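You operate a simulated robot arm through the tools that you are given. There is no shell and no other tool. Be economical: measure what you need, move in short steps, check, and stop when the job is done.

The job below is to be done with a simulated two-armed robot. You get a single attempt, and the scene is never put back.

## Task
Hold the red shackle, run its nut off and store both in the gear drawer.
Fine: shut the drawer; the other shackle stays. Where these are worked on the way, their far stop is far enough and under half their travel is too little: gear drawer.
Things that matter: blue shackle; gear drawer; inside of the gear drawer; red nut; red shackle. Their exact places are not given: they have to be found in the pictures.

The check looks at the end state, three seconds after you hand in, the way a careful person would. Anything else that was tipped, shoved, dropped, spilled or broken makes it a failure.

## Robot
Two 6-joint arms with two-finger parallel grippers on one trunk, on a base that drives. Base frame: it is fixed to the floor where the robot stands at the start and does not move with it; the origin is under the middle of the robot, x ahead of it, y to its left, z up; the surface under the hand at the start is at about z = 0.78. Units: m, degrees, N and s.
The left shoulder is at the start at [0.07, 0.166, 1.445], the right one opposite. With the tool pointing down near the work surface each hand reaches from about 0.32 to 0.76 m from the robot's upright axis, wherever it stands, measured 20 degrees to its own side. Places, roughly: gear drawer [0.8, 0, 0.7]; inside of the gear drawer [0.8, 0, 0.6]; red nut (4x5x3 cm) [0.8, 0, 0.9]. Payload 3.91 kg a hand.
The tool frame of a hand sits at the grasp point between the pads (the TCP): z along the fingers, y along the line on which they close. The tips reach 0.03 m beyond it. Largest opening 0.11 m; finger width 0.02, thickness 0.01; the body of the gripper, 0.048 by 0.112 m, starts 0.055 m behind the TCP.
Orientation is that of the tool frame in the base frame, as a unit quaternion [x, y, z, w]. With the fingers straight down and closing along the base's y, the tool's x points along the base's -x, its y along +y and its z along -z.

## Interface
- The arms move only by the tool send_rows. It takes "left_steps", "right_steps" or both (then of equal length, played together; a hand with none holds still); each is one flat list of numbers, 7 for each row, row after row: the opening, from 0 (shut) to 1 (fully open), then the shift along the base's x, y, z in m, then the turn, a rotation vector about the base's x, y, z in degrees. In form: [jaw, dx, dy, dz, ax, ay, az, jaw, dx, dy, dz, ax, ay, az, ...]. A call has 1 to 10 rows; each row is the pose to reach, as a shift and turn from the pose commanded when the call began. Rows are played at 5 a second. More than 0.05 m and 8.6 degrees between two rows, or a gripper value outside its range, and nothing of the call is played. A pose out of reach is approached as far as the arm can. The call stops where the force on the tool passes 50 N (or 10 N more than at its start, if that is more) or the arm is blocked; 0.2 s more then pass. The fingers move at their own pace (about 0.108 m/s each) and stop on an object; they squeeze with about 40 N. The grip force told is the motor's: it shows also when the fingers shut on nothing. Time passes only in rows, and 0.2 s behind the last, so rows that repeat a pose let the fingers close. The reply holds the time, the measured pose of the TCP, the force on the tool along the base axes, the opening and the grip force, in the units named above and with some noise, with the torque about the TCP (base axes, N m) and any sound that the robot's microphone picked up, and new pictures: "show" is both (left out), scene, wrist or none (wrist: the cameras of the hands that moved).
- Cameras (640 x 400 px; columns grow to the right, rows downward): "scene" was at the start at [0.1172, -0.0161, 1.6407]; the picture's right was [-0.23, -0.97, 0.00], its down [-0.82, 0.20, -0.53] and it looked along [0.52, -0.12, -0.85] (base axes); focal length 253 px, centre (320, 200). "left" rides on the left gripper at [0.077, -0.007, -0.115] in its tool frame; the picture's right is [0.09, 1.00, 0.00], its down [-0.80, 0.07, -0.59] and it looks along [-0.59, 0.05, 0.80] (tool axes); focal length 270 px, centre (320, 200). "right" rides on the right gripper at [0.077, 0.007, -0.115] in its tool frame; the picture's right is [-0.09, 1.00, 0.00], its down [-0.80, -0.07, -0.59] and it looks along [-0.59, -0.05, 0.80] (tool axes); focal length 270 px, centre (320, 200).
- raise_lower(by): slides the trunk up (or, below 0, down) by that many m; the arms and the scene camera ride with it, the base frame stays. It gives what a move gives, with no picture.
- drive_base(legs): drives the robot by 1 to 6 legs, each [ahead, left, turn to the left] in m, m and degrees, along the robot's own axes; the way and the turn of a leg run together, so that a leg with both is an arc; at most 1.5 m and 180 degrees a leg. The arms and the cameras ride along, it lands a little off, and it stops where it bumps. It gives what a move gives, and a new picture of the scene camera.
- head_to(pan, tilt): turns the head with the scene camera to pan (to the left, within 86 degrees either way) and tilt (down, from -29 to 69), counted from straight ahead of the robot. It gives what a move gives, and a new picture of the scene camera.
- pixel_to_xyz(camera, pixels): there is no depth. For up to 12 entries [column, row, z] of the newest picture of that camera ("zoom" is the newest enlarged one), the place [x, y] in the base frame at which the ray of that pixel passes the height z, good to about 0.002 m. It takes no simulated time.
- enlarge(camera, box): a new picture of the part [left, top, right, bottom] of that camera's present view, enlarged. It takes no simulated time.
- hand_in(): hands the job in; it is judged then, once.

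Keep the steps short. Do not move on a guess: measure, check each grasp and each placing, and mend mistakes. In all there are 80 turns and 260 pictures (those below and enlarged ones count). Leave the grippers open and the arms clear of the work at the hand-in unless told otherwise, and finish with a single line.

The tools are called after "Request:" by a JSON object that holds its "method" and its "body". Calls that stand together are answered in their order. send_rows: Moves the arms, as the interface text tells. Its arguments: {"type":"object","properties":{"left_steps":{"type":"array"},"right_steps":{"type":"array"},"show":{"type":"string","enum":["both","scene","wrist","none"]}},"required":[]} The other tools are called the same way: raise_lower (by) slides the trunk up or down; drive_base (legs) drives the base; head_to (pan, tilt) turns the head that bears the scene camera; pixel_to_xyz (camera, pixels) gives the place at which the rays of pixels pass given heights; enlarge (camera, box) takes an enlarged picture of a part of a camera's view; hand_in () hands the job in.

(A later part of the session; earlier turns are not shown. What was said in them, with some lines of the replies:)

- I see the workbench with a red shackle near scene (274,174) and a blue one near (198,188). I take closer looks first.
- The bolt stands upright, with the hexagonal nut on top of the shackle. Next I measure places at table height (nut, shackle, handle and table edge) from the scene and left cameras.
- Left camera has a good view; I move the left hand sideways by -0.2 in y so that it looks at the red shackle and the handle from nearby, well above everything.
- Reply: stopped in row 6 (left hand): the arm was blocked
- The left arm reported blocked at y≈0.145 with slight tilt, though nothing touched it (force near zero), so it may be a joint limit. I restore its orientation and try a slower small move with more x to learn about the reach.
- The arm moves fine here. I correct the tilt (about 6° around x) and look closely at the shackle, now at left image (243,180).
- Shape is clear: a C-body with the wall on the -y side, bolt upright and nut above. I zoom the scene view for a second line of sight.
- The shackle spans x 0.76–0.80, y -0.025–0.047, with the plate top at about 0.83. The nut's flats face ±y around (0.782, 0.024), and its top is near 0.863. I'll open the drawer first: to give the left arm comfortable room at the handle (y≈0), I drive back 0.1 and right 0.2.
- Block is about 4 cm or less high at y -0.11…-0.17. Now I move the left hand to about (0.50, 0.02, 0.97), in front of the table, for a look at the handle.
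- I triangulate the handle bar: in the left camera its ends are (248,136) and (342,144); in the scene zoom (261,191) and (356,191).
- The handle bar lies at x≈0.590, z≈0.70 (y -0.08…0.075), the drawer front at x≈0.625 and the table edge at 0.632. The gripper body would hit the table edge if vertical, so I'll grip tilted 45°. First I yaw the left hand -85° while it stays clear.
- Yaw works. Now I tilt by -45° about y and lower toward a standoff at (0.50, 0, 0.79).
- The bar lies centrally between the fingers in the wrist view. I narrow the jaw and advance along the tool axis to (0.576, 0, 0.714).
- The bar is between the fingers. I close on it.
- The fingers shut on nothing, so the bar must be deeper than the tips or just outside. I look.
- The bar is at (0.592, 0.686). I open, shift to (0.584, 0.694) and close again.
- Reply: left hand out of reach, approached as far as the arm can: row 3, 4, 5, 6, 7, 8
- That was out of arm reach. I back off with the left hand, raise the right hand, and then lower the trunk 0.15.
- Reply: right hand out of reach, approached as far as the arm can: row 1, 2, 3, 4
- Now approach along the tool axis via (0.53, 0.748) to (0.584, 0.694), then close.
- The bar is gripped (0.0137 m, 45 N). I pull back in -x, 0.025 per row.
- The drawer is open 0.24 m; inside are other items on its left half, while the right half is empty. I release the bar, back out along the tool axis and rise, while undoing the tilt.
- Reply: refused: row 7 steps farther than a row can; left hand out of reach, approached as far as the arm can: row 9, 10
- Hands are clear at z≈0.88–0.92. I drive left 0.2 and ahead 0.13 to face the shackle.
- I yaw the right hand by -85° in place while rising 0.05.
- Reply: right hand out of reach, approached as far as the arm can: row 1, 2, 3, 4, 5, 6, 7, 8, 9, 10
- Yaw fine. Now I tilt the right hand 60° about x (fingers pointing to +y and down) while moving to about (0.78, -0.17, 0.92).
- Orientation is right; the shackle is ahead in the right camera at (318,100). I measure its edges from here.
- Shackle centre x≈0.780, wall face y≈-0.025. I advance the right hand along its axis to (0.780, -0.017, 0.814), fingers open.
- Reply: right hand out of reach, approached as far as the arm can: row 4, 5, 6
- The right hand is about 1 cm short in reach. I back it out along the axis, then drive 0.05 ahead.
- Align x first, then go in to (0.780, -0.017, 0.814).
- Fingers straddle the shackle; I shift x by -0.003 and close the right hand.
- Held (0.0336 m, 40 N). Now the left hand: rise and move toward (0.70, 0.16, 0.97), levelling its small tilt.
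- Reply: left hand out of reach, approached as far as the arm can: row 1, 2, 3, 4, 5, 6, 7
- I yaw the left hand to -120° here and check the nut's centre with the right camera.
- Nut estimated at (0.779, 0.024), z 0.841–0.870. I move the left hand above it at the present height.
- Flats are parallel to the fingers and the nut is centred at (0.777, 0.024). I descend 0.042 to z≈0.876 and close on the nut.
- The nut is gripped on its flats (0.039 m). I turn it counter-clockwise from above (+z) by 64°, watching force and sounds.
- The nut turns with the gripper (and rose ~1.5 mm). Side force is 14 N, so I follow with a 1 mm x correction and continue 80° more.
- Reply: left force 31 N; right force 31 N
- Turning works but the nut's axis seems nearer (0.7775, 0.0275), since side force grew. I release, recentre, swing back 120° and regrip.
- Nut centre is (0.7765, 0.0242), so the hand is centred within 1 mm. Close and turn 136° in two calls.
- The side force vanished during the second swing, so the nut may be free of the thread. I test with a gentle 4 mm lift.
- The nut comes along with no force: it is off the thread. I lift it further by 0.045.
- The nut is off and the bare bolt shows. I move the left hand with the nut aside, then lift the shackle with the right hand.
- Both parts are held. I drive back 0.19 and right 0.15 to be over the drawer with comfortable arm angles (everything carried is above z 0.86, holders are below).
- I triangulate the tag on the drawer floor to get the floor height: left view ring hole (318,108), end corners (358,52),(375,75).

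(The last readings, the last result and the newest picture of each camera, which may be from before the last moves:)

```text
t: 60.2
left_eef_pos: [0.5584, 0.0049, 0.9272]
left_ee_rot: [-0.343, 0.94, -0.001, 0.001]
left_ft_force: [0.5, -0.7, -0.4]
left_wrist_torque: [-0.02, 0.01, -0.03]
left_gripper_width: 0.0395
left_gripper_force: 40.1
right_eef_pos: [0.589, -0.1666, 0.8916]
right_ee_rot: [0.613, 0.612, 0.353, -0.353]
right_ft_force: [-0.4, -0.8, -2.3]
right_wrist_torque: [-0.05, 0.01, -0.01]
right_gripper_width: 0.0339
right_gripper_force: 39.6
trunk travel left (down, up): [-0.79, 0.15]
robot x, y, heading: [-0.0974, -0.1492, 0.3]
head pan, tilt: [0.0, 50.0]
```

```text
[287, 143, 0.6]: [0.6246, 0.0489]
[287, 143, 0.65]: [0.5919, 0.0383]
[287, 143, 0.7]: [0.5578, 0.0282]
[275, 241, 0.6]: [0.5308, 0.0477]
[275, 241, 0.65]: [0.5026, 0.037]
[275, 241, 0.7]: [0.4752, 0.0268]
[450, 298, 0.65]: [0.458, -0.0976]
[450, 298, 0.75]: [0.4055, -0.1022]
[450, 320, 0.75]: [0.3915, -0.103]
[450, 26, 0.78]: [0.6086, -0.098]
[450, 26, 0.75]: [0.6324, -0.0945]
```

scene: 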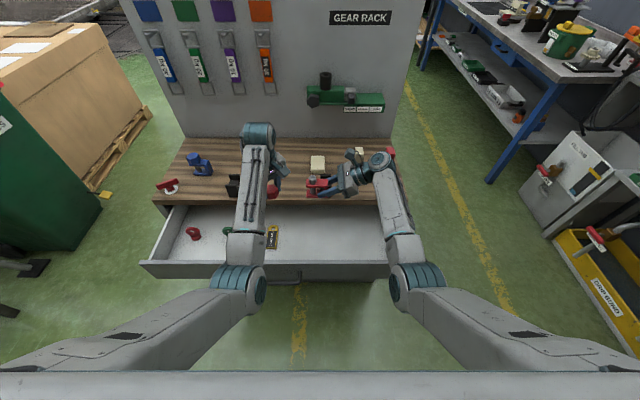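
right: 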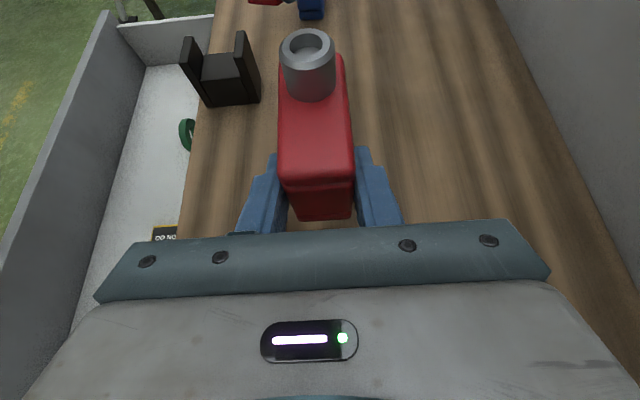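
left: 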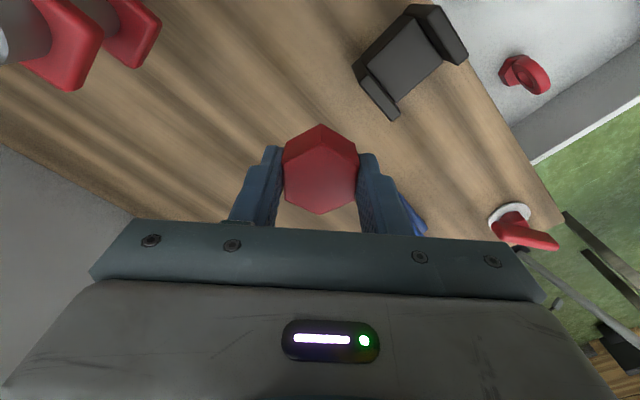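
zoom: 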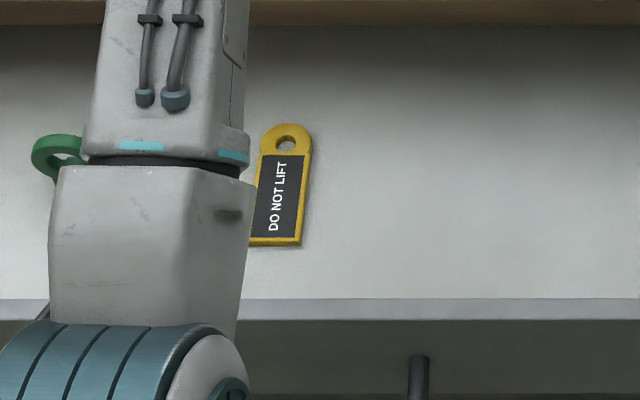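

Drawer floor is at z≈0.638, walls' top ≈0.75, depth enough for the shackle standing. I lower the nut toward (0.50, -0.04), clear of the tag, while the right hand moves aside to y≈-0.25.

Request:
{"method": "send_rows", "body": {"left_steps": [0, -0.01, -0.0, -0.03, 0, 0, 0, 0, -0.03, -0.015, -0.07, 0, 0, 0, 0, -0.045, -0.03, -0.11, 0, 0, 0, 0, -0.0584, -0.0449, -0.15, 0, 0, 0, 0, -0.0584, -0.0449, -0.19, 0, 0, 0, 0, -0.0584, -0.0449, -0.22, 0, 0, 0, 0, -0.0584, -0.0449, -0.235, 0, 0, 0, 0, -0.0584, -0.0449, -0.235, 0, 0, 0], "right_steps": [0, -0.02, -0.04, 0, 0, 0, 0, 0, -0.04, -0.08, 0, 0, 0, 0, 0, -0.04, -0.08, 0, 0, 0, 0, 0, -0.04, -0.08, 0, 0, 0, 0, 0, -0.04, -0.08, 0, 0, 0, 0, 0, -0.04, -0.08, 0, 0, 0, 0, 0, -0.04, -0.08, 0, 0, 0, 0, 0, -0.04, -0.08, 0, 0, 0, 0], "show": "both"}}

```text
t: 62.0
left_eef_pos: [0.5001, -0.0427, 0.69]
left_ee_rot: [-0.342, 0.94, -0.001, 0.0]
left_ft_force: [-0.2, -0.1, -0.2]
left_wrist_torque: [0.0, -0.01, 0.0]
left_gripper_width: 0.0391
left_gripper_force: 39.9
right_eef_pos: [0.5484, -0.2473, 0.8923]
right_ee_rot: [0.612, 0.612, 0.354, -0.354]
right_ft_force: [0.0, 0.0, -1.7]
right_wrist_torque: [-0.04, -0.03, 0.0]
right_gripper_width: 0.0339
right_gripper_force: 39.8
trunk travel left (down, up): [-0.79, 0.15]
robot x, y, heading: [-0.1015, -0.1461, -0.0]
head pan, tilt: [0.0, 50.0]
```

scene: 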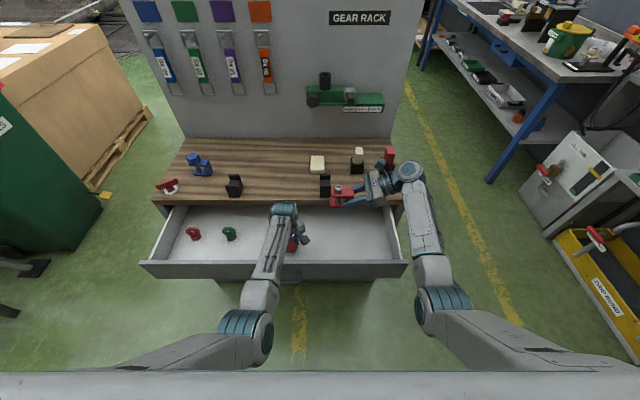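
right: 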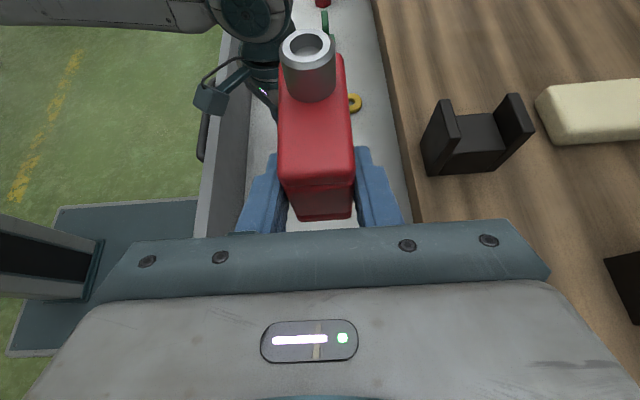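
left: 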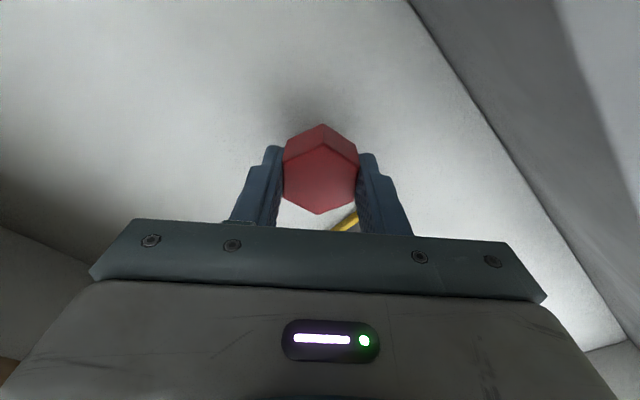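

The nut hovers ~1.5 cm over clear floor. I lower 15 mm in small steps and read the force.

Request:
{"method": "send_rows", "body": {"left_steps": [0, 0, 0, -0.005, 0, 0, 0, 0, 0, 0, -0.01, 0, 0, 0, 0, 0, 0, -0.014, 0, 0, 0, 0, 0, 0, -0.016, 0, 0, 0], "show": "wrist"}}

```text
t: 63.0
left_eef_pos: [0.5008, -0.0417, 0.6756]
left_ee_rot: [-0.343, 0.939, 0.0, 0.002]
left_ft_force: [-0.3, -0.2, -1.0]
left_wrist_torque: [-0.01, 0.01, -0.03]
left_gripper_width: 0.0391
left_gripper_force: 39.9
right_eef_pos: [0.5484, -0.2469, 0.8932]
right_ee_rot: [0.613, 0.612, 0.354, -0.353]
right_ft_force: [-0.7, -0.2, -1.6]
right_wrist_torque: [-0.06, -0.03, 0.01]
right_gripper_width: 0.0338
right_gripper_force: 40.1
trunk travel left (down, up): [-0.79, 0.15]
robot x, y, heading: [-0.0986, -0.1459, -0.0]
head pan, tilt: [0.0, 50.0]
```

left: 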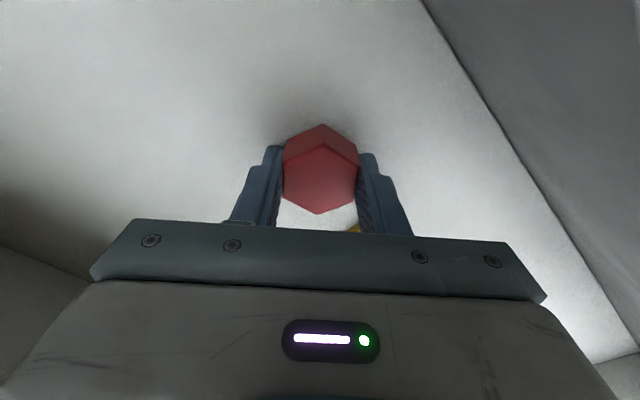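

Not in contact yet; lower up to 8 mm more in 2 mm rows.

Request:
{"method": "send_rows", "body": {"left_steps": [0, 0, 0, -0.002, 0, 0, 0, 0, 0, 0, -0.004, 0, 0, 0, 0, 0, 0, -0.006, 0, 0, 0], "show": "none"}}

```text
t: 63.8
left_eef_pos: [0.5007, -0.0416, 0.669]
left_ee_rot: [-0.342, 0.94, -0.001, 0.001]
left_ft_force: [-0.1, 0.5, -0.6]
left_wrist_torque: [-0.02, -0.03, 0.02]
left_gripper_width: 0.0391
left_gripper_force: 39.7
right_eef_pos: [0.5485, -0.2465, 0.8931]
right_ee_rot: [0.612, 0.612, 0.354, -0.353]
right_ft_force: [-0.7, -0.2, -2.0]
right_wrist_torque: [-0.06, -0.03, 0.01]
right_gripper_width: 0.0339
right_gripper_force: 40.2
trunk travel left (down, up): [-0.79, 0.15]
robot x, y, heading: [-0.0999, -0.1481, -0.3]
head pan, tilt: [0.0, 50.0]
```

Request:
{"method": "send_rows", "body": {"left_steps": [0, 0, 0, -0.002, 0, 0, 0, 0, 0, 0, -0.004, 0, 0, 0, 0, 0, 0, -0.006, 0, 0, 0], "show": "none"}}

Request:
{"method": "enlarge", "body": {"camera": "left", "box": [240, 80, 400, 240]}}

```text
t: 64.6
left_eef_pos: [0.4999, -0.0416, 0.668]
left_ee_rot: [-0.342, 0.94, -0.003, 0.005]
left_ft_force: [0.8, 2.8, 27.3]
left_wrist_torque: [0.12, 0.43, -0.01]
left_gripper_width: 0.0388
left_gripper_force: 40.5
right_eef_pos: [0.5453, -0.2469, 0.8958]
right_ee_rot: [0.611, 0.613, 0.355, -0.353]
right_ft_force: [-0.1, 0.2, -2.4]
right_wrist_torque: [-0.06, -0.03, 0.01]
right_gripper_width: 0.0335
right_gripper_force: 39.5
trunk travel left (down, up): [-0.79, 0.15]
robot x, y, heading: [-0.0997, -0.1515, -0.0]
head pan, tilt: [0.0, 50.0]
```

```text
2.50 times, centred on (320, 160) of left
```

zoom: 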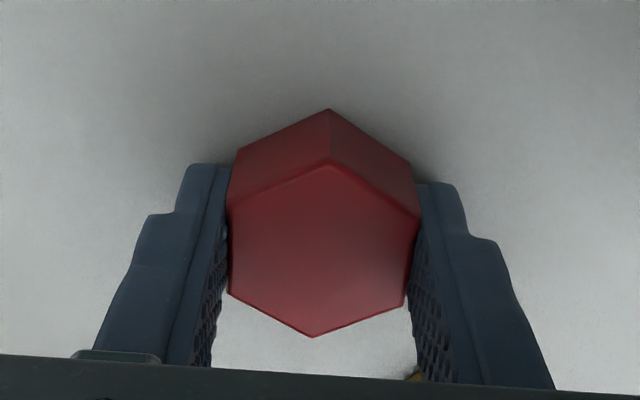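

Contact (27 N up) at TCP 0.668. I relieve 4 mm, open, and rise straight up.

Request:
{"method": "send_rows", "body": {"left_steps": [0, 0, 0, 0.004, 0, 0, 0, 0.3, 0, 0, 0.004, 0, 0, 0, 0.6, 0, 0, 0.004, 0, 0, 0, 0.6, 0, 0, 0.004, 0, 0, 0, 0.6, 0, 0, 0.04, 0, 0, 0, 0.6, 0, 0, 0.08, 0, 0, 0, 0.6, 0, 0, 0.12, 0, 0, 0, 0.6, 0, 0.03, 0.15, 0, 0, 0, 0.6, 0, 0.07, 0.17, 0, 0, 0, 0.6, 0, 0.11, 0.18, 0, 0, 0], "show": "both"}}

Request:
{"method": "enlarge", "body": {"camera": "scene", "box": [160, 160, 440, 300]}}

```text
t: 66.8
left_eef_pos: [0.4995, 0.071, 0.8446]
left_ee_rot: [-0.341, 0.94, -0.002, 0.001]
left_ft_force: [-0.1, 0.7, 0.6]
left_wrist_torque: [0.0, -0.02, -0.04]
left_gripper_width: 0.0663
left_gripper_force: 0.1
right_eef_pos: [0.5484, -0.247, 0.8923]
right_ee_rot: [0.612, 0.613, 0.353, -0.353]
right_ft_force: [-0.1, 0.4, -1.6]
right_wrist_torque: [-0.07, -0.01, 0.04]
right_gripper_width: 0.0337
right_gripper_force: 39.7
trunk travel left (down, up): [-0.79, 0.15]
robot x, y, heading: [-0.0987, -0.1523, -0.1]
head pan, tilt: [0.0, 50.0]
```

scene: 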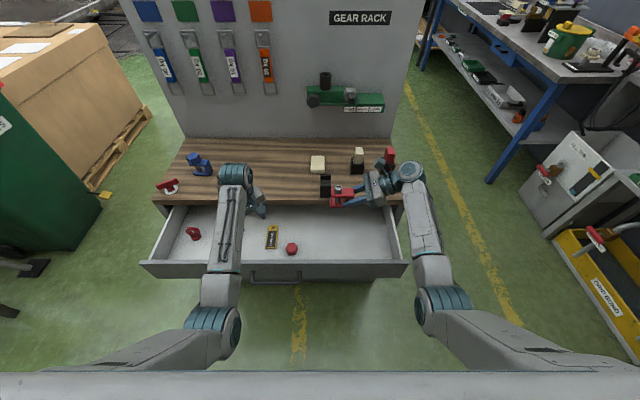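
left: 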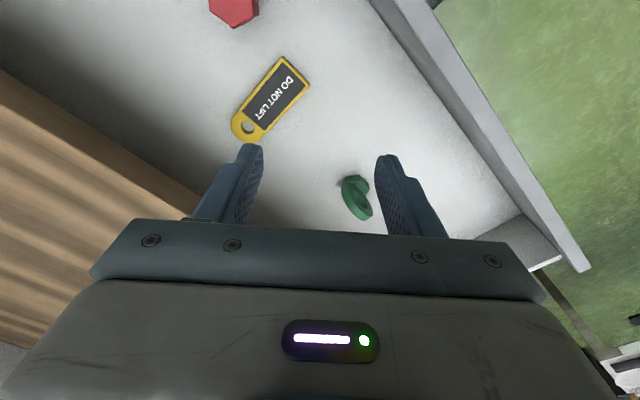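

```text
2.29 times, centred on (300, 230) of scene
```

zoom: 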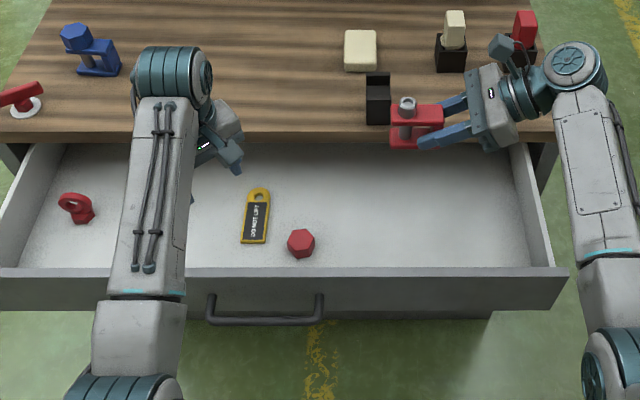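

The nut rests flat in the drawer. Now the shackle: move to (0.53, -0.145) and descend to z≈0.687.

Request:
{"method": "send_rows", "body": {"right_steps": [0, -0.01, 0.045, 0, 0, 0, 0, 0, -0.018, 0.09, 0, 0, 0, 0, 0, -0.018, 0.102, -0.03, 0, 0, 0, 0, -0.018, 0.102, -0.07, 0, 0, 0, 0, -0.018, 0.102, -0.11, 0, 0, 0, 0, -0.018, 0.102, -0.15, 0, 0, 0, 0, -0.018, 0.102, -0.185, 0, 0, 0, 0, -0.018, 0.102, -0.205, 0, 0, 0, 0, -0.018, 0.102, -0.205, 0, 0, 0], "show": "both"}}

Request:
{"method": "enlarge", "body": {"camera": "scene", "box": [200, 160, 440, 300]}}

```text
t: 68.8
left_eef_pos: [0.4997, 0.0706, 0.8439]
left_ee_rot: [-0.342, 0.94, 0.0, 0.002]
left_ft_force: [0.8, -0.4, 0.0]
left_wrist_torque: [0.0, 0.03, 0.01]
left_gripper_width: 0.066
left_gripper_force: 0.0
right_eef_pos: [0.531, -0.1457, 0.6878]
right_ee_rot: [0.613, 0.612, 0.355, -0.353]
right_ft_force: [1.1, 0.3, -1.4]
right_wrist_torque: [-0.04, 0.0, 0.01]
right_gripper_width: 0.0336
right_gripper_force: 40.3
trunk travel left (down, up): [-0.79, 0.15]
robot x, y, heading: [-0.0995, -0.1513, 0.2]
head pan, tilt: [0.0, 50.0]
```

scene: 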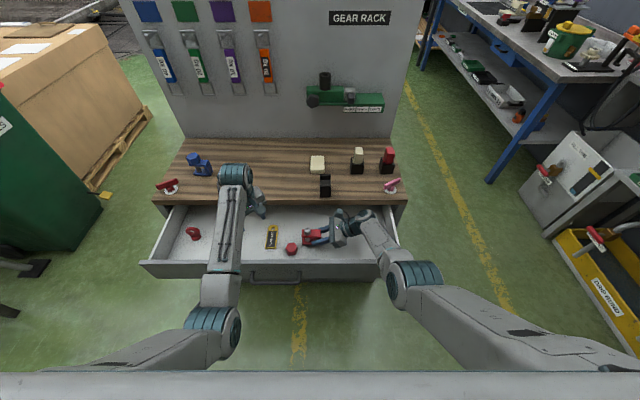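
right: 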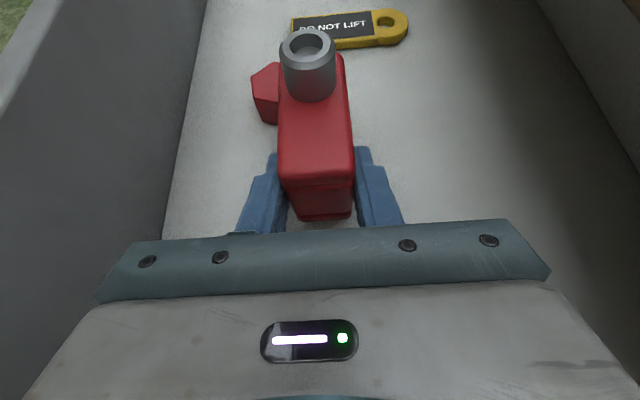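

```text
2.67 times, centred on (320, 230) of scene
```

zoom: 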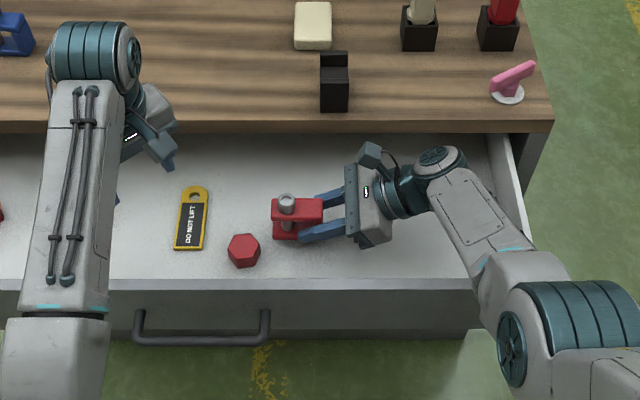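

Shackle clears the nut in the scene view. I lower to the floor in small steps.

Request:
{"method": "send_rows", "body": {"right_steps": [0, 0, 0, -0.006, 0, 0, 0, 0, 0, 0, -0.012, 0, 0, 0, 0, 0, 0, -0.016, 0, 0, 0, 0, 0, 0, -0.019, 0, 0, 0, 0, 0, 0, -0.0215, 0, 0, 0], "show": "none"}}

```text
t: 70.0
left_eef_pos: [0.5002, 0.0688, 0.8455]
left_ee_rot: [-0.341, 0.94, 0.0, 0.001]
left_ft_force: [0.0, 0.4, -0.2]
left_wrist_torque: [0.01, -0.01, -0.01]
left_gripper_width: 0.0659
left_gripper_force: 0.0
right_eef_pos: [0.5273, -0.1488, 0.6709]
right_ee_rot: [0.612, 0.613, 0.353, -0.353]
right_ft_force: [-0.6, 0.2, -1.6]
right_wrist_torque: [-0.05, -0.01, 0.0]
right_gripper_width: 0.0339
right_gripper_force: 40.3
right hand out of reach, approached as far as the arm can: row 4, 5
trunk travel left (down, up): [-0.79, 0.15]
robot x, y, heading: [-0.1004, -0.1511, -0.2]
head pan, tilt: [0.0, 50.0]
```

Reach ends a few mm above the floor; I use the trunk for the last few mm.

Request:
{"method": "raise_lower", "body": {"by": -0.003}}

Request:
{"method": "enlarge", "body": {"camera": "right", "box": [220, 20, 420, 240]}}

```text
t: 70.6
left_eef_pos: [0.5004, 0.0696, 0.8421]
left_ee_rot: [-0.342, 0.94, -0.001, 0.002]
left_ft_force: [1.0, 0.7, 0.3]
left_wrist_torque: [0.0, -0.02, 0.0]
left_gripper_width: 0.0661
left_gripper_force: 0.1
right_eef_pos: [0.5265, -0.1488, 0.6705]
right_ee_rot: [0.612, 0.613, 0.355, -0.352]
right_ft_force: [-0.1, -1.6, 8.8]
right_wrist_torque: [-0.17, 0.2, 0.05]
right_gripper_width: 0.0337
right_gripper_force: 40.3
trunk travel left (down, up): [-0.787, 0.153]
robot x, y, heading: [-0.101, -0.1479, 0.3]
head pan, tilt: [0.0, 50.0]
```

```text
1.82 times, centred on (320, 130) of right
```

zoom: 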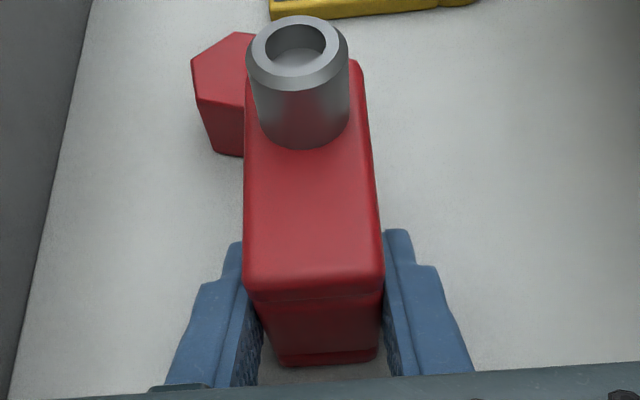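

Contact made (+10 N). I release, then back out and rise.

Request:
{"method": "send_rows", "body": {"right_steps": [0.2, 0, 0, 0.001, 0, 0, 0, 0.6, 0, 0, 0.001, 0, 0, 0, 0.6, 0, 0, 0.002, 0, 0, 0, 0.6, 0, -0.017, 0.012, 0, 0, 0, 0.6, 0, -0.035, 0.025, 0, 0, 0, 0.6, 0, -0.045, 0.06, 0, 0, 0, 0.6, 0, -0.05, 0.1, 0, 0, 0, 0.6, 0, -0.06, 0.14, 0, 0, 0, 0.6, 0, -0.08, 0.18, 0, 0, 0, 0.6, 0, -0.1, 0.21, 0, 0, 0], "show": "both"}}

Request:
{"method": "enlarge", "body": {"camera": "scene", "box": [160, 160, 440, 300]}}

```text
t: 72.8
left_eef_pos: [0.5, 0.0693, 0.843]
left_ee_rot: [-0.342, 0.94, 0.0, 0.002]
left_ft_force: [-0.5, -0.1, 0.1]
left_wrist_torque: [-0.01, 0.01, -0.03]
left_gripper_width: 0.0659
left_gripper_force: 0.1
right_eef_pos: [0.527, -0.2517, 0.8788]
right_ee_rot: [0.612, 0.612, 0.354, -0.354]
right_ft_force: [-0.4, 0.7, 0.0]
right_wrist_torque: [-0.01, 0.01, -0.01]
right_gripper_width: 0.0658
right_gripper_force: 0.1
trunk travel left (down, up): [-0.787, 0.153]
robot x, y, heading: [-0.1, -0.1455, 0.1]
head pan, tilt: [0.0, 50.0]
```

scene: 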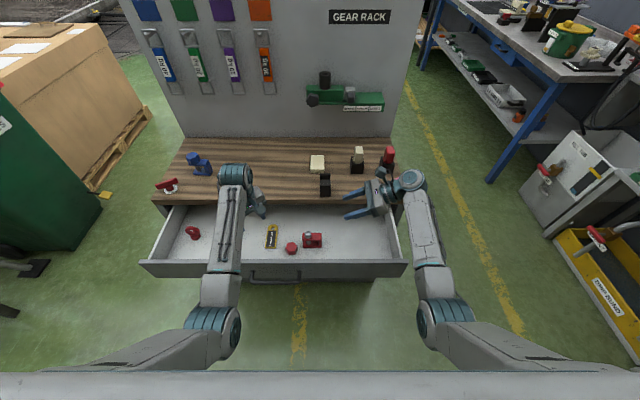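
right: 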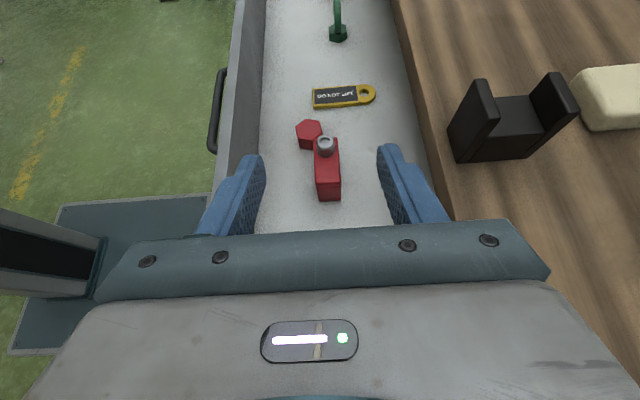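

```text
2.29 times, centred on (300, 230) of scene
```

zoom: 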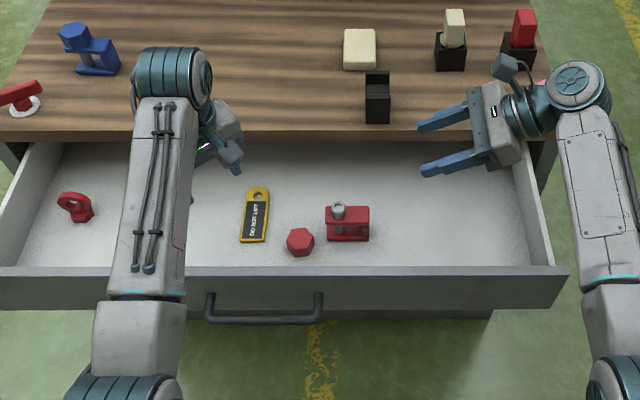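

Both parts stand in the drawer. To shut it I'll push the handle bar with closed left fingers, tool vertical. First I drive 0.08 back to make room.

Request:
{"method": "drive_base", "body": {"legs": [[-0.08, 0, 0]]}}

Request:
{"method": "send_rows", "body": {"left_steps": [0, -0.01, -0.01, 0.0, 0, 0, -8, 0, -0.04, -0.02, 0.0, 0, 0, -16, 0, -0.07, -0.035, 0.0, 0, 0, -24, 0, -0.1, -0.05, 0.0, 0, 0, -32, 0, -0.13, -0.065, 0.0, 0, 0, -40, 0, -0.13, -0.07, 0.0, 0, 0, -40], "show": "scene"}}

```text
t: 73.8
left_eef_pos: [0.4211, 0.0699, 0.841]
left_ee_rot: [-0.341, 0.94, 0.0, 0.001]
left_ft_force: [-0.1, 0.2, -0.1]
left_wrist_torque: [-0.03, 0.0, -0.01]
left_gripper_width: 0.0661
left_gripper_force: 0.2
right_eef_pos: [0.4481, -0.2493, 0.8779]
right_ee_rot: [0.612, 0.612, 0.354, -0.354]
right_ft_force: [-0.2, 0.0, -0.1]
right_wrist_torque: [-0.02, 0.0, 0.02]
right_gripper_width: 0.066
right_gripper_force: 0.1
trunk travel left (down, up): [-0.787, 0.153]
robot x, y, heading: [-0.1838, -0.1525, 0.2]
head pan, tilt: [0.0, 50.0]
```

scene: 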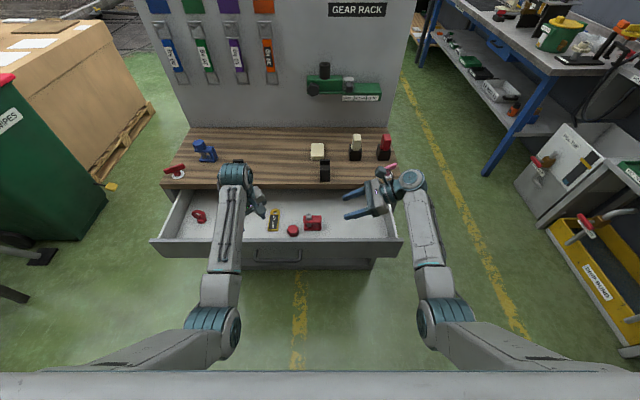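

```text
t: 75.2
left_eef_pos: [0.2966, 0.0193, 0.8428]
left_ee_rot: [-0.002, 1.0, 0.019, 0.007]
left_ft_force: [0.5, 0.6, -0.1]
left_wrist_torque: [-0.01, 0.0, 0.0]
left_gripper_width: 0.0
left_gripper_force: 37.4
right_eef_pos: [0.4474, -0.2501, 0.8776]
right_ee_rot: [0.613, 0.613, 0.353, -0.353]
right_ft_force: [0.3, -0.5, -0.2]
right_wrist_torque: [-0.02, 0.0, 0.0]
right_gripper_width: 0.066
right_gripper_force: 0.1
trunk travel left (down, up): [-0.787, 0.153]
robot x, y, heading: [-0.1788, -0.1465, 0.0]
head pan, tilt: [0.0, 50.0]
```

scene: 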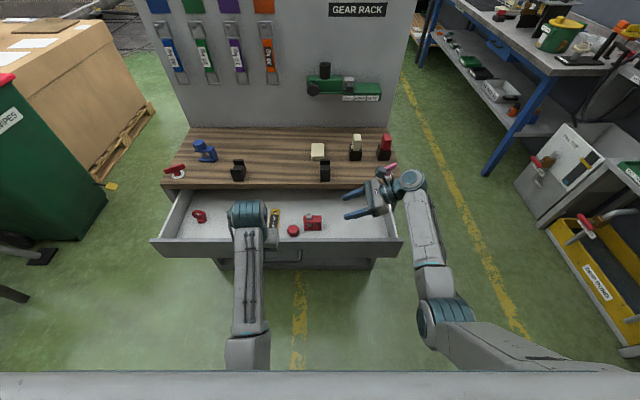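

Left is in front of the handle. Descend to z≈0.697 there.

Request:
{"method": "send_rows", "body": {"left_steps": [0, 0, -0.005, -0.04, 0, 0, 0, 0, 0, -0.01, -0.08, 0, 0, 0, 0, 0, -0.012, -0.12, 0, 0, 0, 0, 0, -0.012, -0.146, 0, 0, 0, 0, 0, -0.012, -0.146, 0, 0, 0], "show": "both"}}

```text
t: 76.4
left_eef_pos: [0.2881, -0.0138, 0.6964]
left_ee_rot: [0.001, 1.0, -0.003, 0.001]
left_ft_force: [-0.3, 0.8, 0.4]
left_wrist_torque: [0.02, -0.01, -0.01]
left_gripper_width: 0.0
left_gripper_force: 37.3
right_eef_pos: [0.4478, -0.2505, 0.8777]
right_ee_rot: [0.612, 0.612, 0.354, -0.353]
right_ft_force: [-0.7, 0.1, 0.3]
right_wrist_torque: [0.01, 0.0, -0.03]
right_gripper_width: 0.066
right_gripper_force: 0.0
trunk travel left (down, up): [-0.787, 0.153]
robot x, y, heading: [-0.1782, -0.1477, -0.1]
head pan, tilt: [0.0, 50.0]
```

scene: 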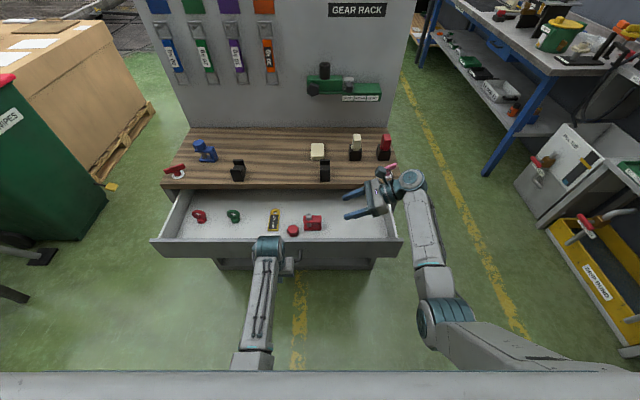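
left: 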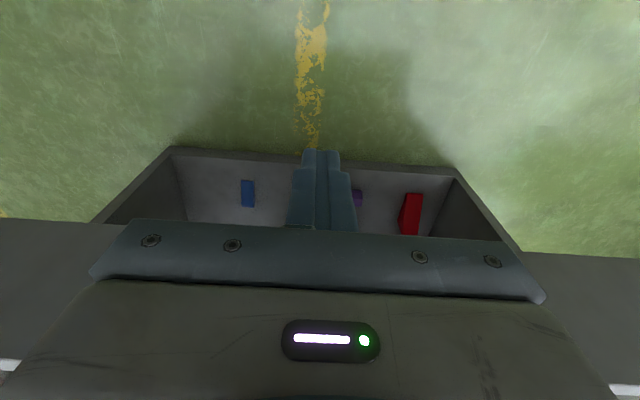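

Push slowly in +x (0.015 per row).

Request:
{"method": "send_rows", "body": {"left_steps": [0, 0.015, 0, 0, 0, 0, 0, 0, 0.03, 0, 0, 0, 0, 0, 0, 0.04, 0, 0, 0, 0, 0, 0, 0.05, 0, 0, 0, 0, 0, 0, 0.06, 0, 0, 0, 0, 0, 0, 0.072, 0, 0, 0, 0, 0, 0, 0.086, 0, 0, 0, 0, 0, 0, 0.1, 0, 0, 0, 0, 0, 0, 0.115, 0, 0, 0, 0, 0, 0, 0.13, 0, 0, 0, 0, 0], "show": "scene"}}

```text
t: 78.6
left_eef_pos: [0.4222, -0.0122, 0.6958]
left_ee_rot: [0.001, 1.0, -0.002, 0.002]
left_ft_force: [-0.1, 0.6, -0.3]
left_wrist_torque: [0.0, 0.0, 0.02]
left_gripper_width: 0.0001
left_gripper_force: 37.8
right_eef_pos: [0.449, -0.2497, 0.8767]
right_ee_rot: [0.613, 0.613, 0.353, -0.353]
right_ft_force: [-0.2, -0.5, 1.5]
right_wrist_torque: [-0.01, -0.02, 0.01]
right_gripper_width: 0.0657
right_gripper_force: 0.1
trunk travel left (down, up): [-0.787, 0.153]
robot x, y, heading: [-0.1758, -0.1446, 0.2]
head pan, tilt: [0.0, 50.0]
```

scene: 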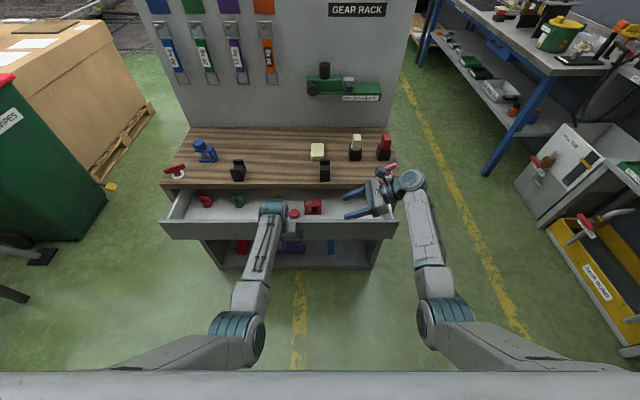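

The drawer slides in with both parts still standing. Continue.

Request:
{"method": "send_rows", "body": {"left_steps": [0, 0.015, 0, 0, 0, 0, 0, 0, 0.03, 0, 0, 0, 0, 0, 0, 0.045, 0, 0, 0, 0, 0, 0, 0.06, 0, 0, 0, 0, 0, 0, 0.075, 0, 0, 0, 0, 0, 0, 0.09, 0, 0, 0, 0, 0, 0, 0.105, 0, 0, 0, 0, 0, 0, 0.12, 0, 0, 0, 0, 0, 0, 0.132, 0, 0, 0, 0, 0, 0, 0.142, 0, 0, 0, 0, 0], "show": "scene"}}

Request:
{"method": "enlarge", "body": {"camera": "scene", "box": [160, 140, 420, 280]}}

```text
t: 80.8
left_eef_pos: [0.539, -0.0113, 0.696]
left_ee_rot: [0.0, 1.0, -0.002, 0.002]
left_ft_force: [-0.7, -0.6, 0.2]
left_wrist_torque: [0.0, -0.04, 0.0]
left_gripper_width: 0.0
left_gripper_force: 37.9
left hand out of reach, approached as far as the arm can: row 9, 10
right_eef_pos: [0.4474, -0.2496, 0.8786]
right_ee_rot: [0.612, 0.612, 0.354, -0.353]
right_ft_force: [-0.8, 0.1, -0.6]
right_wrist_torque: [-0.03, 0.04, 0.0]
right_gripper_width: 0.0656
right_gripper_force: 0.1
trunk travel left (down, up): [-0.787, 0.153]
robot x, y, heading: [-0.1797, -0.1473, 0.1]
head pan, tilt: [0.0, 50.0]
```

scene: 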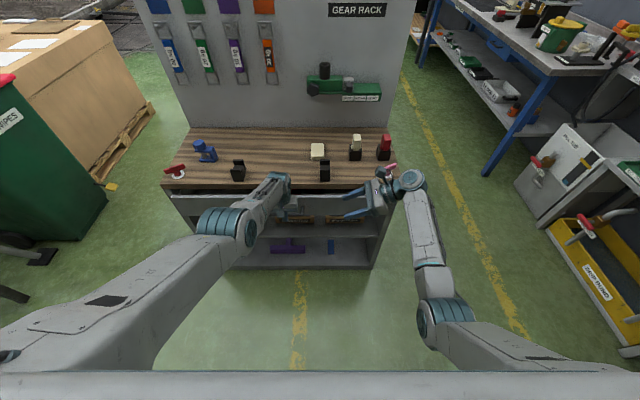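

```text
2.46 times, centred on (290, 210) of scene
```

zoom: 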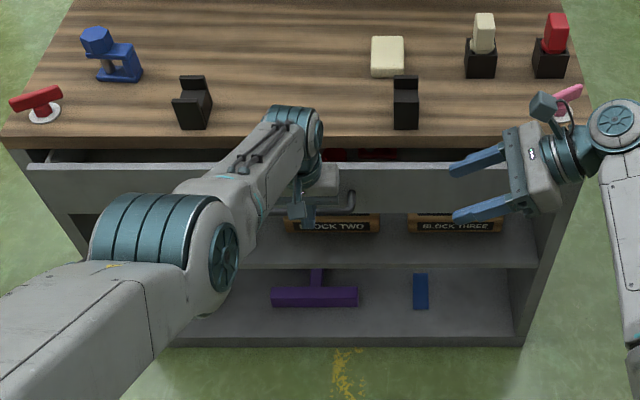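

About 3 cm remain, but the arm is at its reach limit. I drive ahead 0.03 with the hand held there, then finish with the arm.

Request:
{"method": "drive_base", "body": {"legs": [[0.03, 0, 0]]}}

Request:
{"method": "send_rows", "body": {"left_steps": [0, 0.004, 0, 0, 0, 0, 0, 0, 0.008, 0, 0, 0, 0, 0, 0, 0.012, 0, 0, 0, 0, 0, 0, 0.015, 0, 0, 0, 0, 0], "show": "none"}}

Request:
{"method": "enlarge", "body": {"camera": "scene", "box": [160, 140, 420, 280]}}

```text
t: 81.7
left_eef_pos: [0.5659, -0.011, 0.6985]
left_ee_rot: [0.001, 1.0, -0.002, 0.003]
left_ft_force: [-0.8, 0.5, 0.4]
left_wrist_torque: [-0.01, -0.06, -0.01]
left_gripper_width: 0.0
left_gripper_force: 37.6
right_eef_pos: [0.4726, -0.2496, 0.8816]
right_ee_rot: [0.612, 0.613, 0.355, -0.351]
right_ft_force: [-1.4, 0.3, 0.9]
right_wrist_torque: [-0.02, 0.02, -0.05]
right_gripper_width: 0.0658
right_gripper_force: 0.0
trunk travel left (down, up): [-0.787, 0.153]
robot x, y, heading: [-0.1521, -0.1496, -0.1]
head pan, tilt: [0.0, 50.0]
```

scene: 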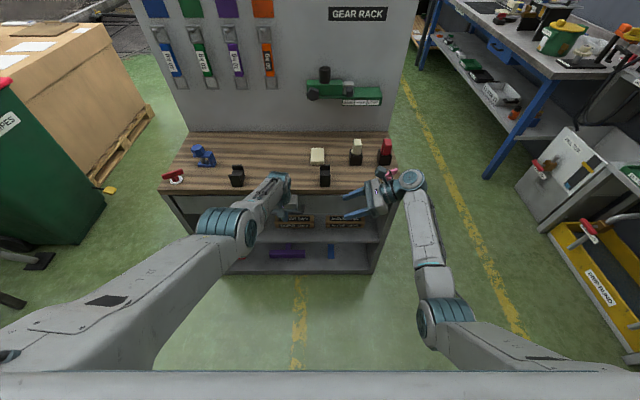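

```text
t: 82.7
left_eef_pos: [0.5705, -0.0094, 0.7013]
left_ee_rot: [0.002, 1.0, -0.003, 0.003]
left_ft_force: [1.1, -0.4, -0.2]
left_wrist_torque: [0.01, -0.01, 0.02]
left_gripper_width: 0.0001
left_gripper_force: 38.1
left hand out of reach, approached as far as the arm can: row 1, 2, 3, 4
right_eef_pos: [0.4753, -0.2502, 0.8776]
right_ee_rot: [0.613, 0.612, 0.354, -0.353]
right_ft_force: [-0.1, 0.5, -0.1]
right_wrist_torque: [0.0, 0.01, 0.01]
right_gripper_width: 0.0659
right_gripper_force: 0.0
trunk travel left (down, up): [-0.787, 0.153]
robot x, y, heading: [-0.1501, -0.1517, -0.0]
head pan, tilt: [0.0, 50.0]
```

```text
2.46 times, centred on (290, 210) of scene
```

zoom: 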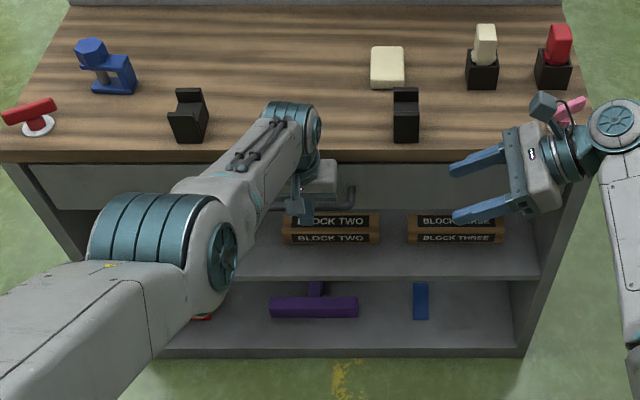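

Nearly flush. One more centimetre of forward drive to seat it, checking the force.

Request:
{"method": "drive_base", "body": {"legs": [[0.012, 0, 0]]}}

Request:
{"method": "enlarge", "body": {"camera": "scene", "box": [170, 170, 300, 240]}}

```text
t: 83.4
left_eef_pos: [0.5812, -0.0096, 0.7003]
left_ee_rot: [0.001, 1.0, -0.002, 0.0]
left_ft_force: [-13.3, 0.2, -1.6]
left_wrist_torque: [-0.19, 0.33, 0.04]
left_gripper_width: 0.0
left_gripper_force: 37.6
right_eef_pos: [0.488, -0.2506, 0.8781]
right_ee_rot: [0.613, 0.613, 0.354, -0.352]
right_ft_force: [-0.5, 0.4, -0.1]
right_wrist_torque: [-0.02, 0.01, 0.02]
right_gripper_width: 0.0661
right_gripper_force: 0.0
trunk travel left (down, up): [-0.787, 0.153]
robot x, y, heading: [-0.1417, -0.1481, -0.3]
head pan, tilt: [0.0, 50.0]
```

scene: 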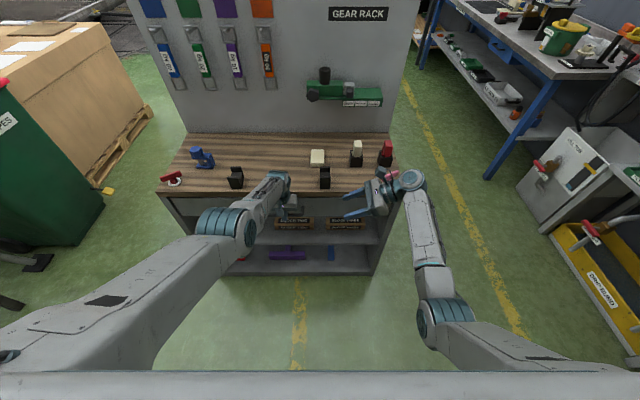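

```text
4.92 times, centred on (235, 205) of scene
```

zoom: 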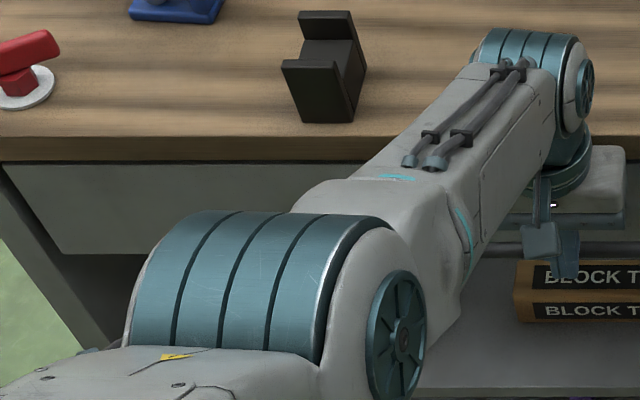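

It pushes against the stop (13 N) and looks flush. I withdraw the left hand straight back, and then drive back, grippers open.

Request:
{"method": "send_rows", "body": {"left_steps": [0, -0.03, 0, 0, 0, 0, 0, 0, -0.07, 0, 0, 0, 0, 0, 0, -0.11, 0, 0, 0, 0, 0, 0.5, -0.14, 0, 0.02, 0, 0, 0, 1, -0.16, 0.02, 0.05, 0, 0, 0, 1, -0.16, 0.04, 0.08, 0, 0, 0], "right_steps": [1, 0, 0, 0, 0, 0, 0, 1, 0, 0, 0, 0, 0, 0, 1, 0, 0, 0, 0, 0, 0, 1, 0, 0, 0, 0, 0, 0, 1, 0, 0, 0, 0, 0, 0, 1, 0, 0, 0, 0, 0, 0], "show": "none"}}

Request:
{"method": "drive_base", "body": {"legs": [[-0.2, 0, 0]]}}

Request:
{"method": "enlarge", "body": {"camera": "scene", "box": [160, 100, 420, 260]}}

```text
t: 84.8
left_eef_pos: [0.4235, 0.0296, 0.7806]
left_ee_rot: [0.001, 1.0, -0.002, -0.001]
left_ft_force: [-0.6, 1.3, 1.3]
left_wrist_torque: [-0.02, -0.01, -0.01]
left_gripper_width: 0.1102
left_gripper_force: 0.0
right_eef_pos: [0.4894, -0.2497, 0.878]
right_ee_rot: [0.613, 0.612, 0.354, -0.352]
right_ft_force: [0.6, 0.3, -0.1]
right_wrist_torque: [-0.02, -0.03, 0.0]
right_gripper_width: 0.1098
right_gripper_force: 0.0
trunk travel left (down, up): [-0.787, 0.153]
robot x, y, heading: [-0.1407, -0.1434, -0.1]
head pan, tilt: [0.0, 50.0]
```

```text
t: 86.4
left_eef_pos: [0.226, 0.0303, 0.7792]
left_ee_rot: [0.0, 1.0, -0.002, 0.0]
left_ft_force: [0.3, -0.3, 0.1]
left_wrist_torque: [0.01, 0.01, -0.04]
left_gripper_width: 0.1099
left_gripper_force: 0.1
right_eef_pos: [0.2916, -0.2493, 0.8776]
right_ee_rot: [0.612, 0.613, 0.354, -0.354]
right_ft_force: [0.5, 0.1, 0.0]
right_wrist_torque: [0.03, -0.02, 0.02]
right_gripper_width: 0.1102
right_gripper_force: 0.1
trunk travel left (down, up): [-0.787, 0.153]
robot x, y, heading: [-0.3374, -0.1476, -0.0]
head pan, tilt: [0.0, 50.0]
```

scene: 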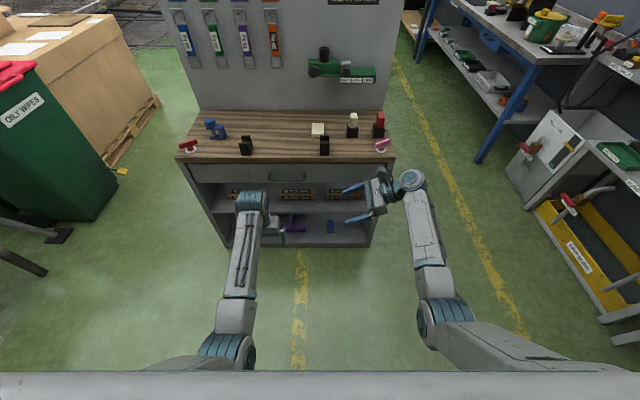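

```text
2.46 times, centred on (290, 180) of scene
```

zoom: 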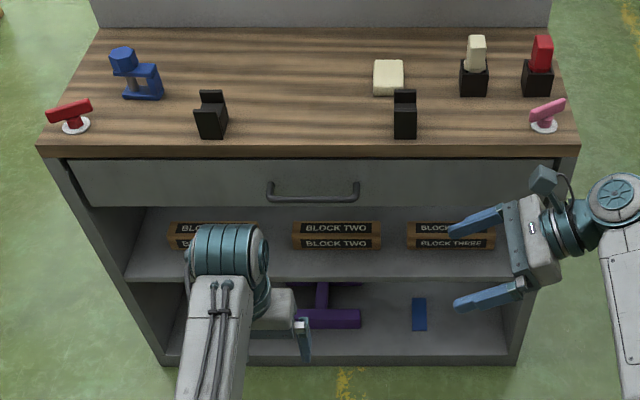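

I check the bar's position (closed value was x≈0.592 at z 0.686).

Request:
{"method": "pixel_to_xyz", "body": {"camera": "zoom", "pixels": [[312, 198, 0.686], [274, 183, 0.69], [353, 183, 0.69], [300, 160, 0.75], [300, 157, 0.75], [300, 147, 0.78]]}}

Request:
{"method": "enlarge", "body": {"camera": "scene", "box": [180, 140, 300, 200]}}

```text
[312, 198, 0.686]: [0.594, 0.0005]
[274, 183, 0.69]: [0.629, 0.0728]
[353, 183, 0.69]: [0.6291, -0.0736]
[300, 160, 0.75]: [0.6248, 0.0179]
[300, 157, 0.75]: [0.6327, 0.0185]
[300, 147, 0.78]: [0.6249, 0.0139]
```

```text
5.33 times, centred on (240, 170) of scene
```

zoom: 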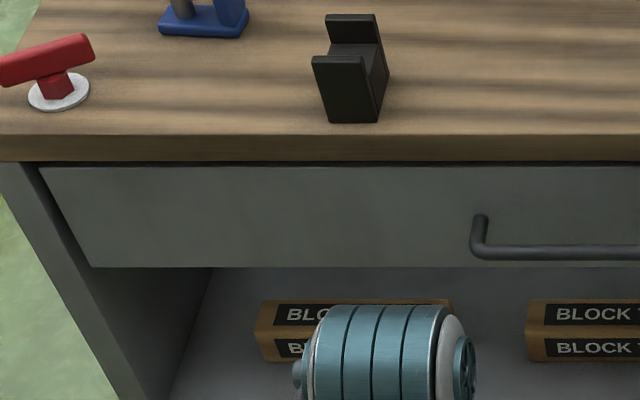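

The bar is back at x≈0.594, so the drawer is shut. The blue shackle, block and holders are in place, and both hands are open and clear, so I hand in.

Request:
{"method": "hand_in", "body": {}}

```text
The job is handed in.
```

The red shackle and its unscrewed nut are in the gear drawer, the drawer is shut, and the blue shackle was left untouched.
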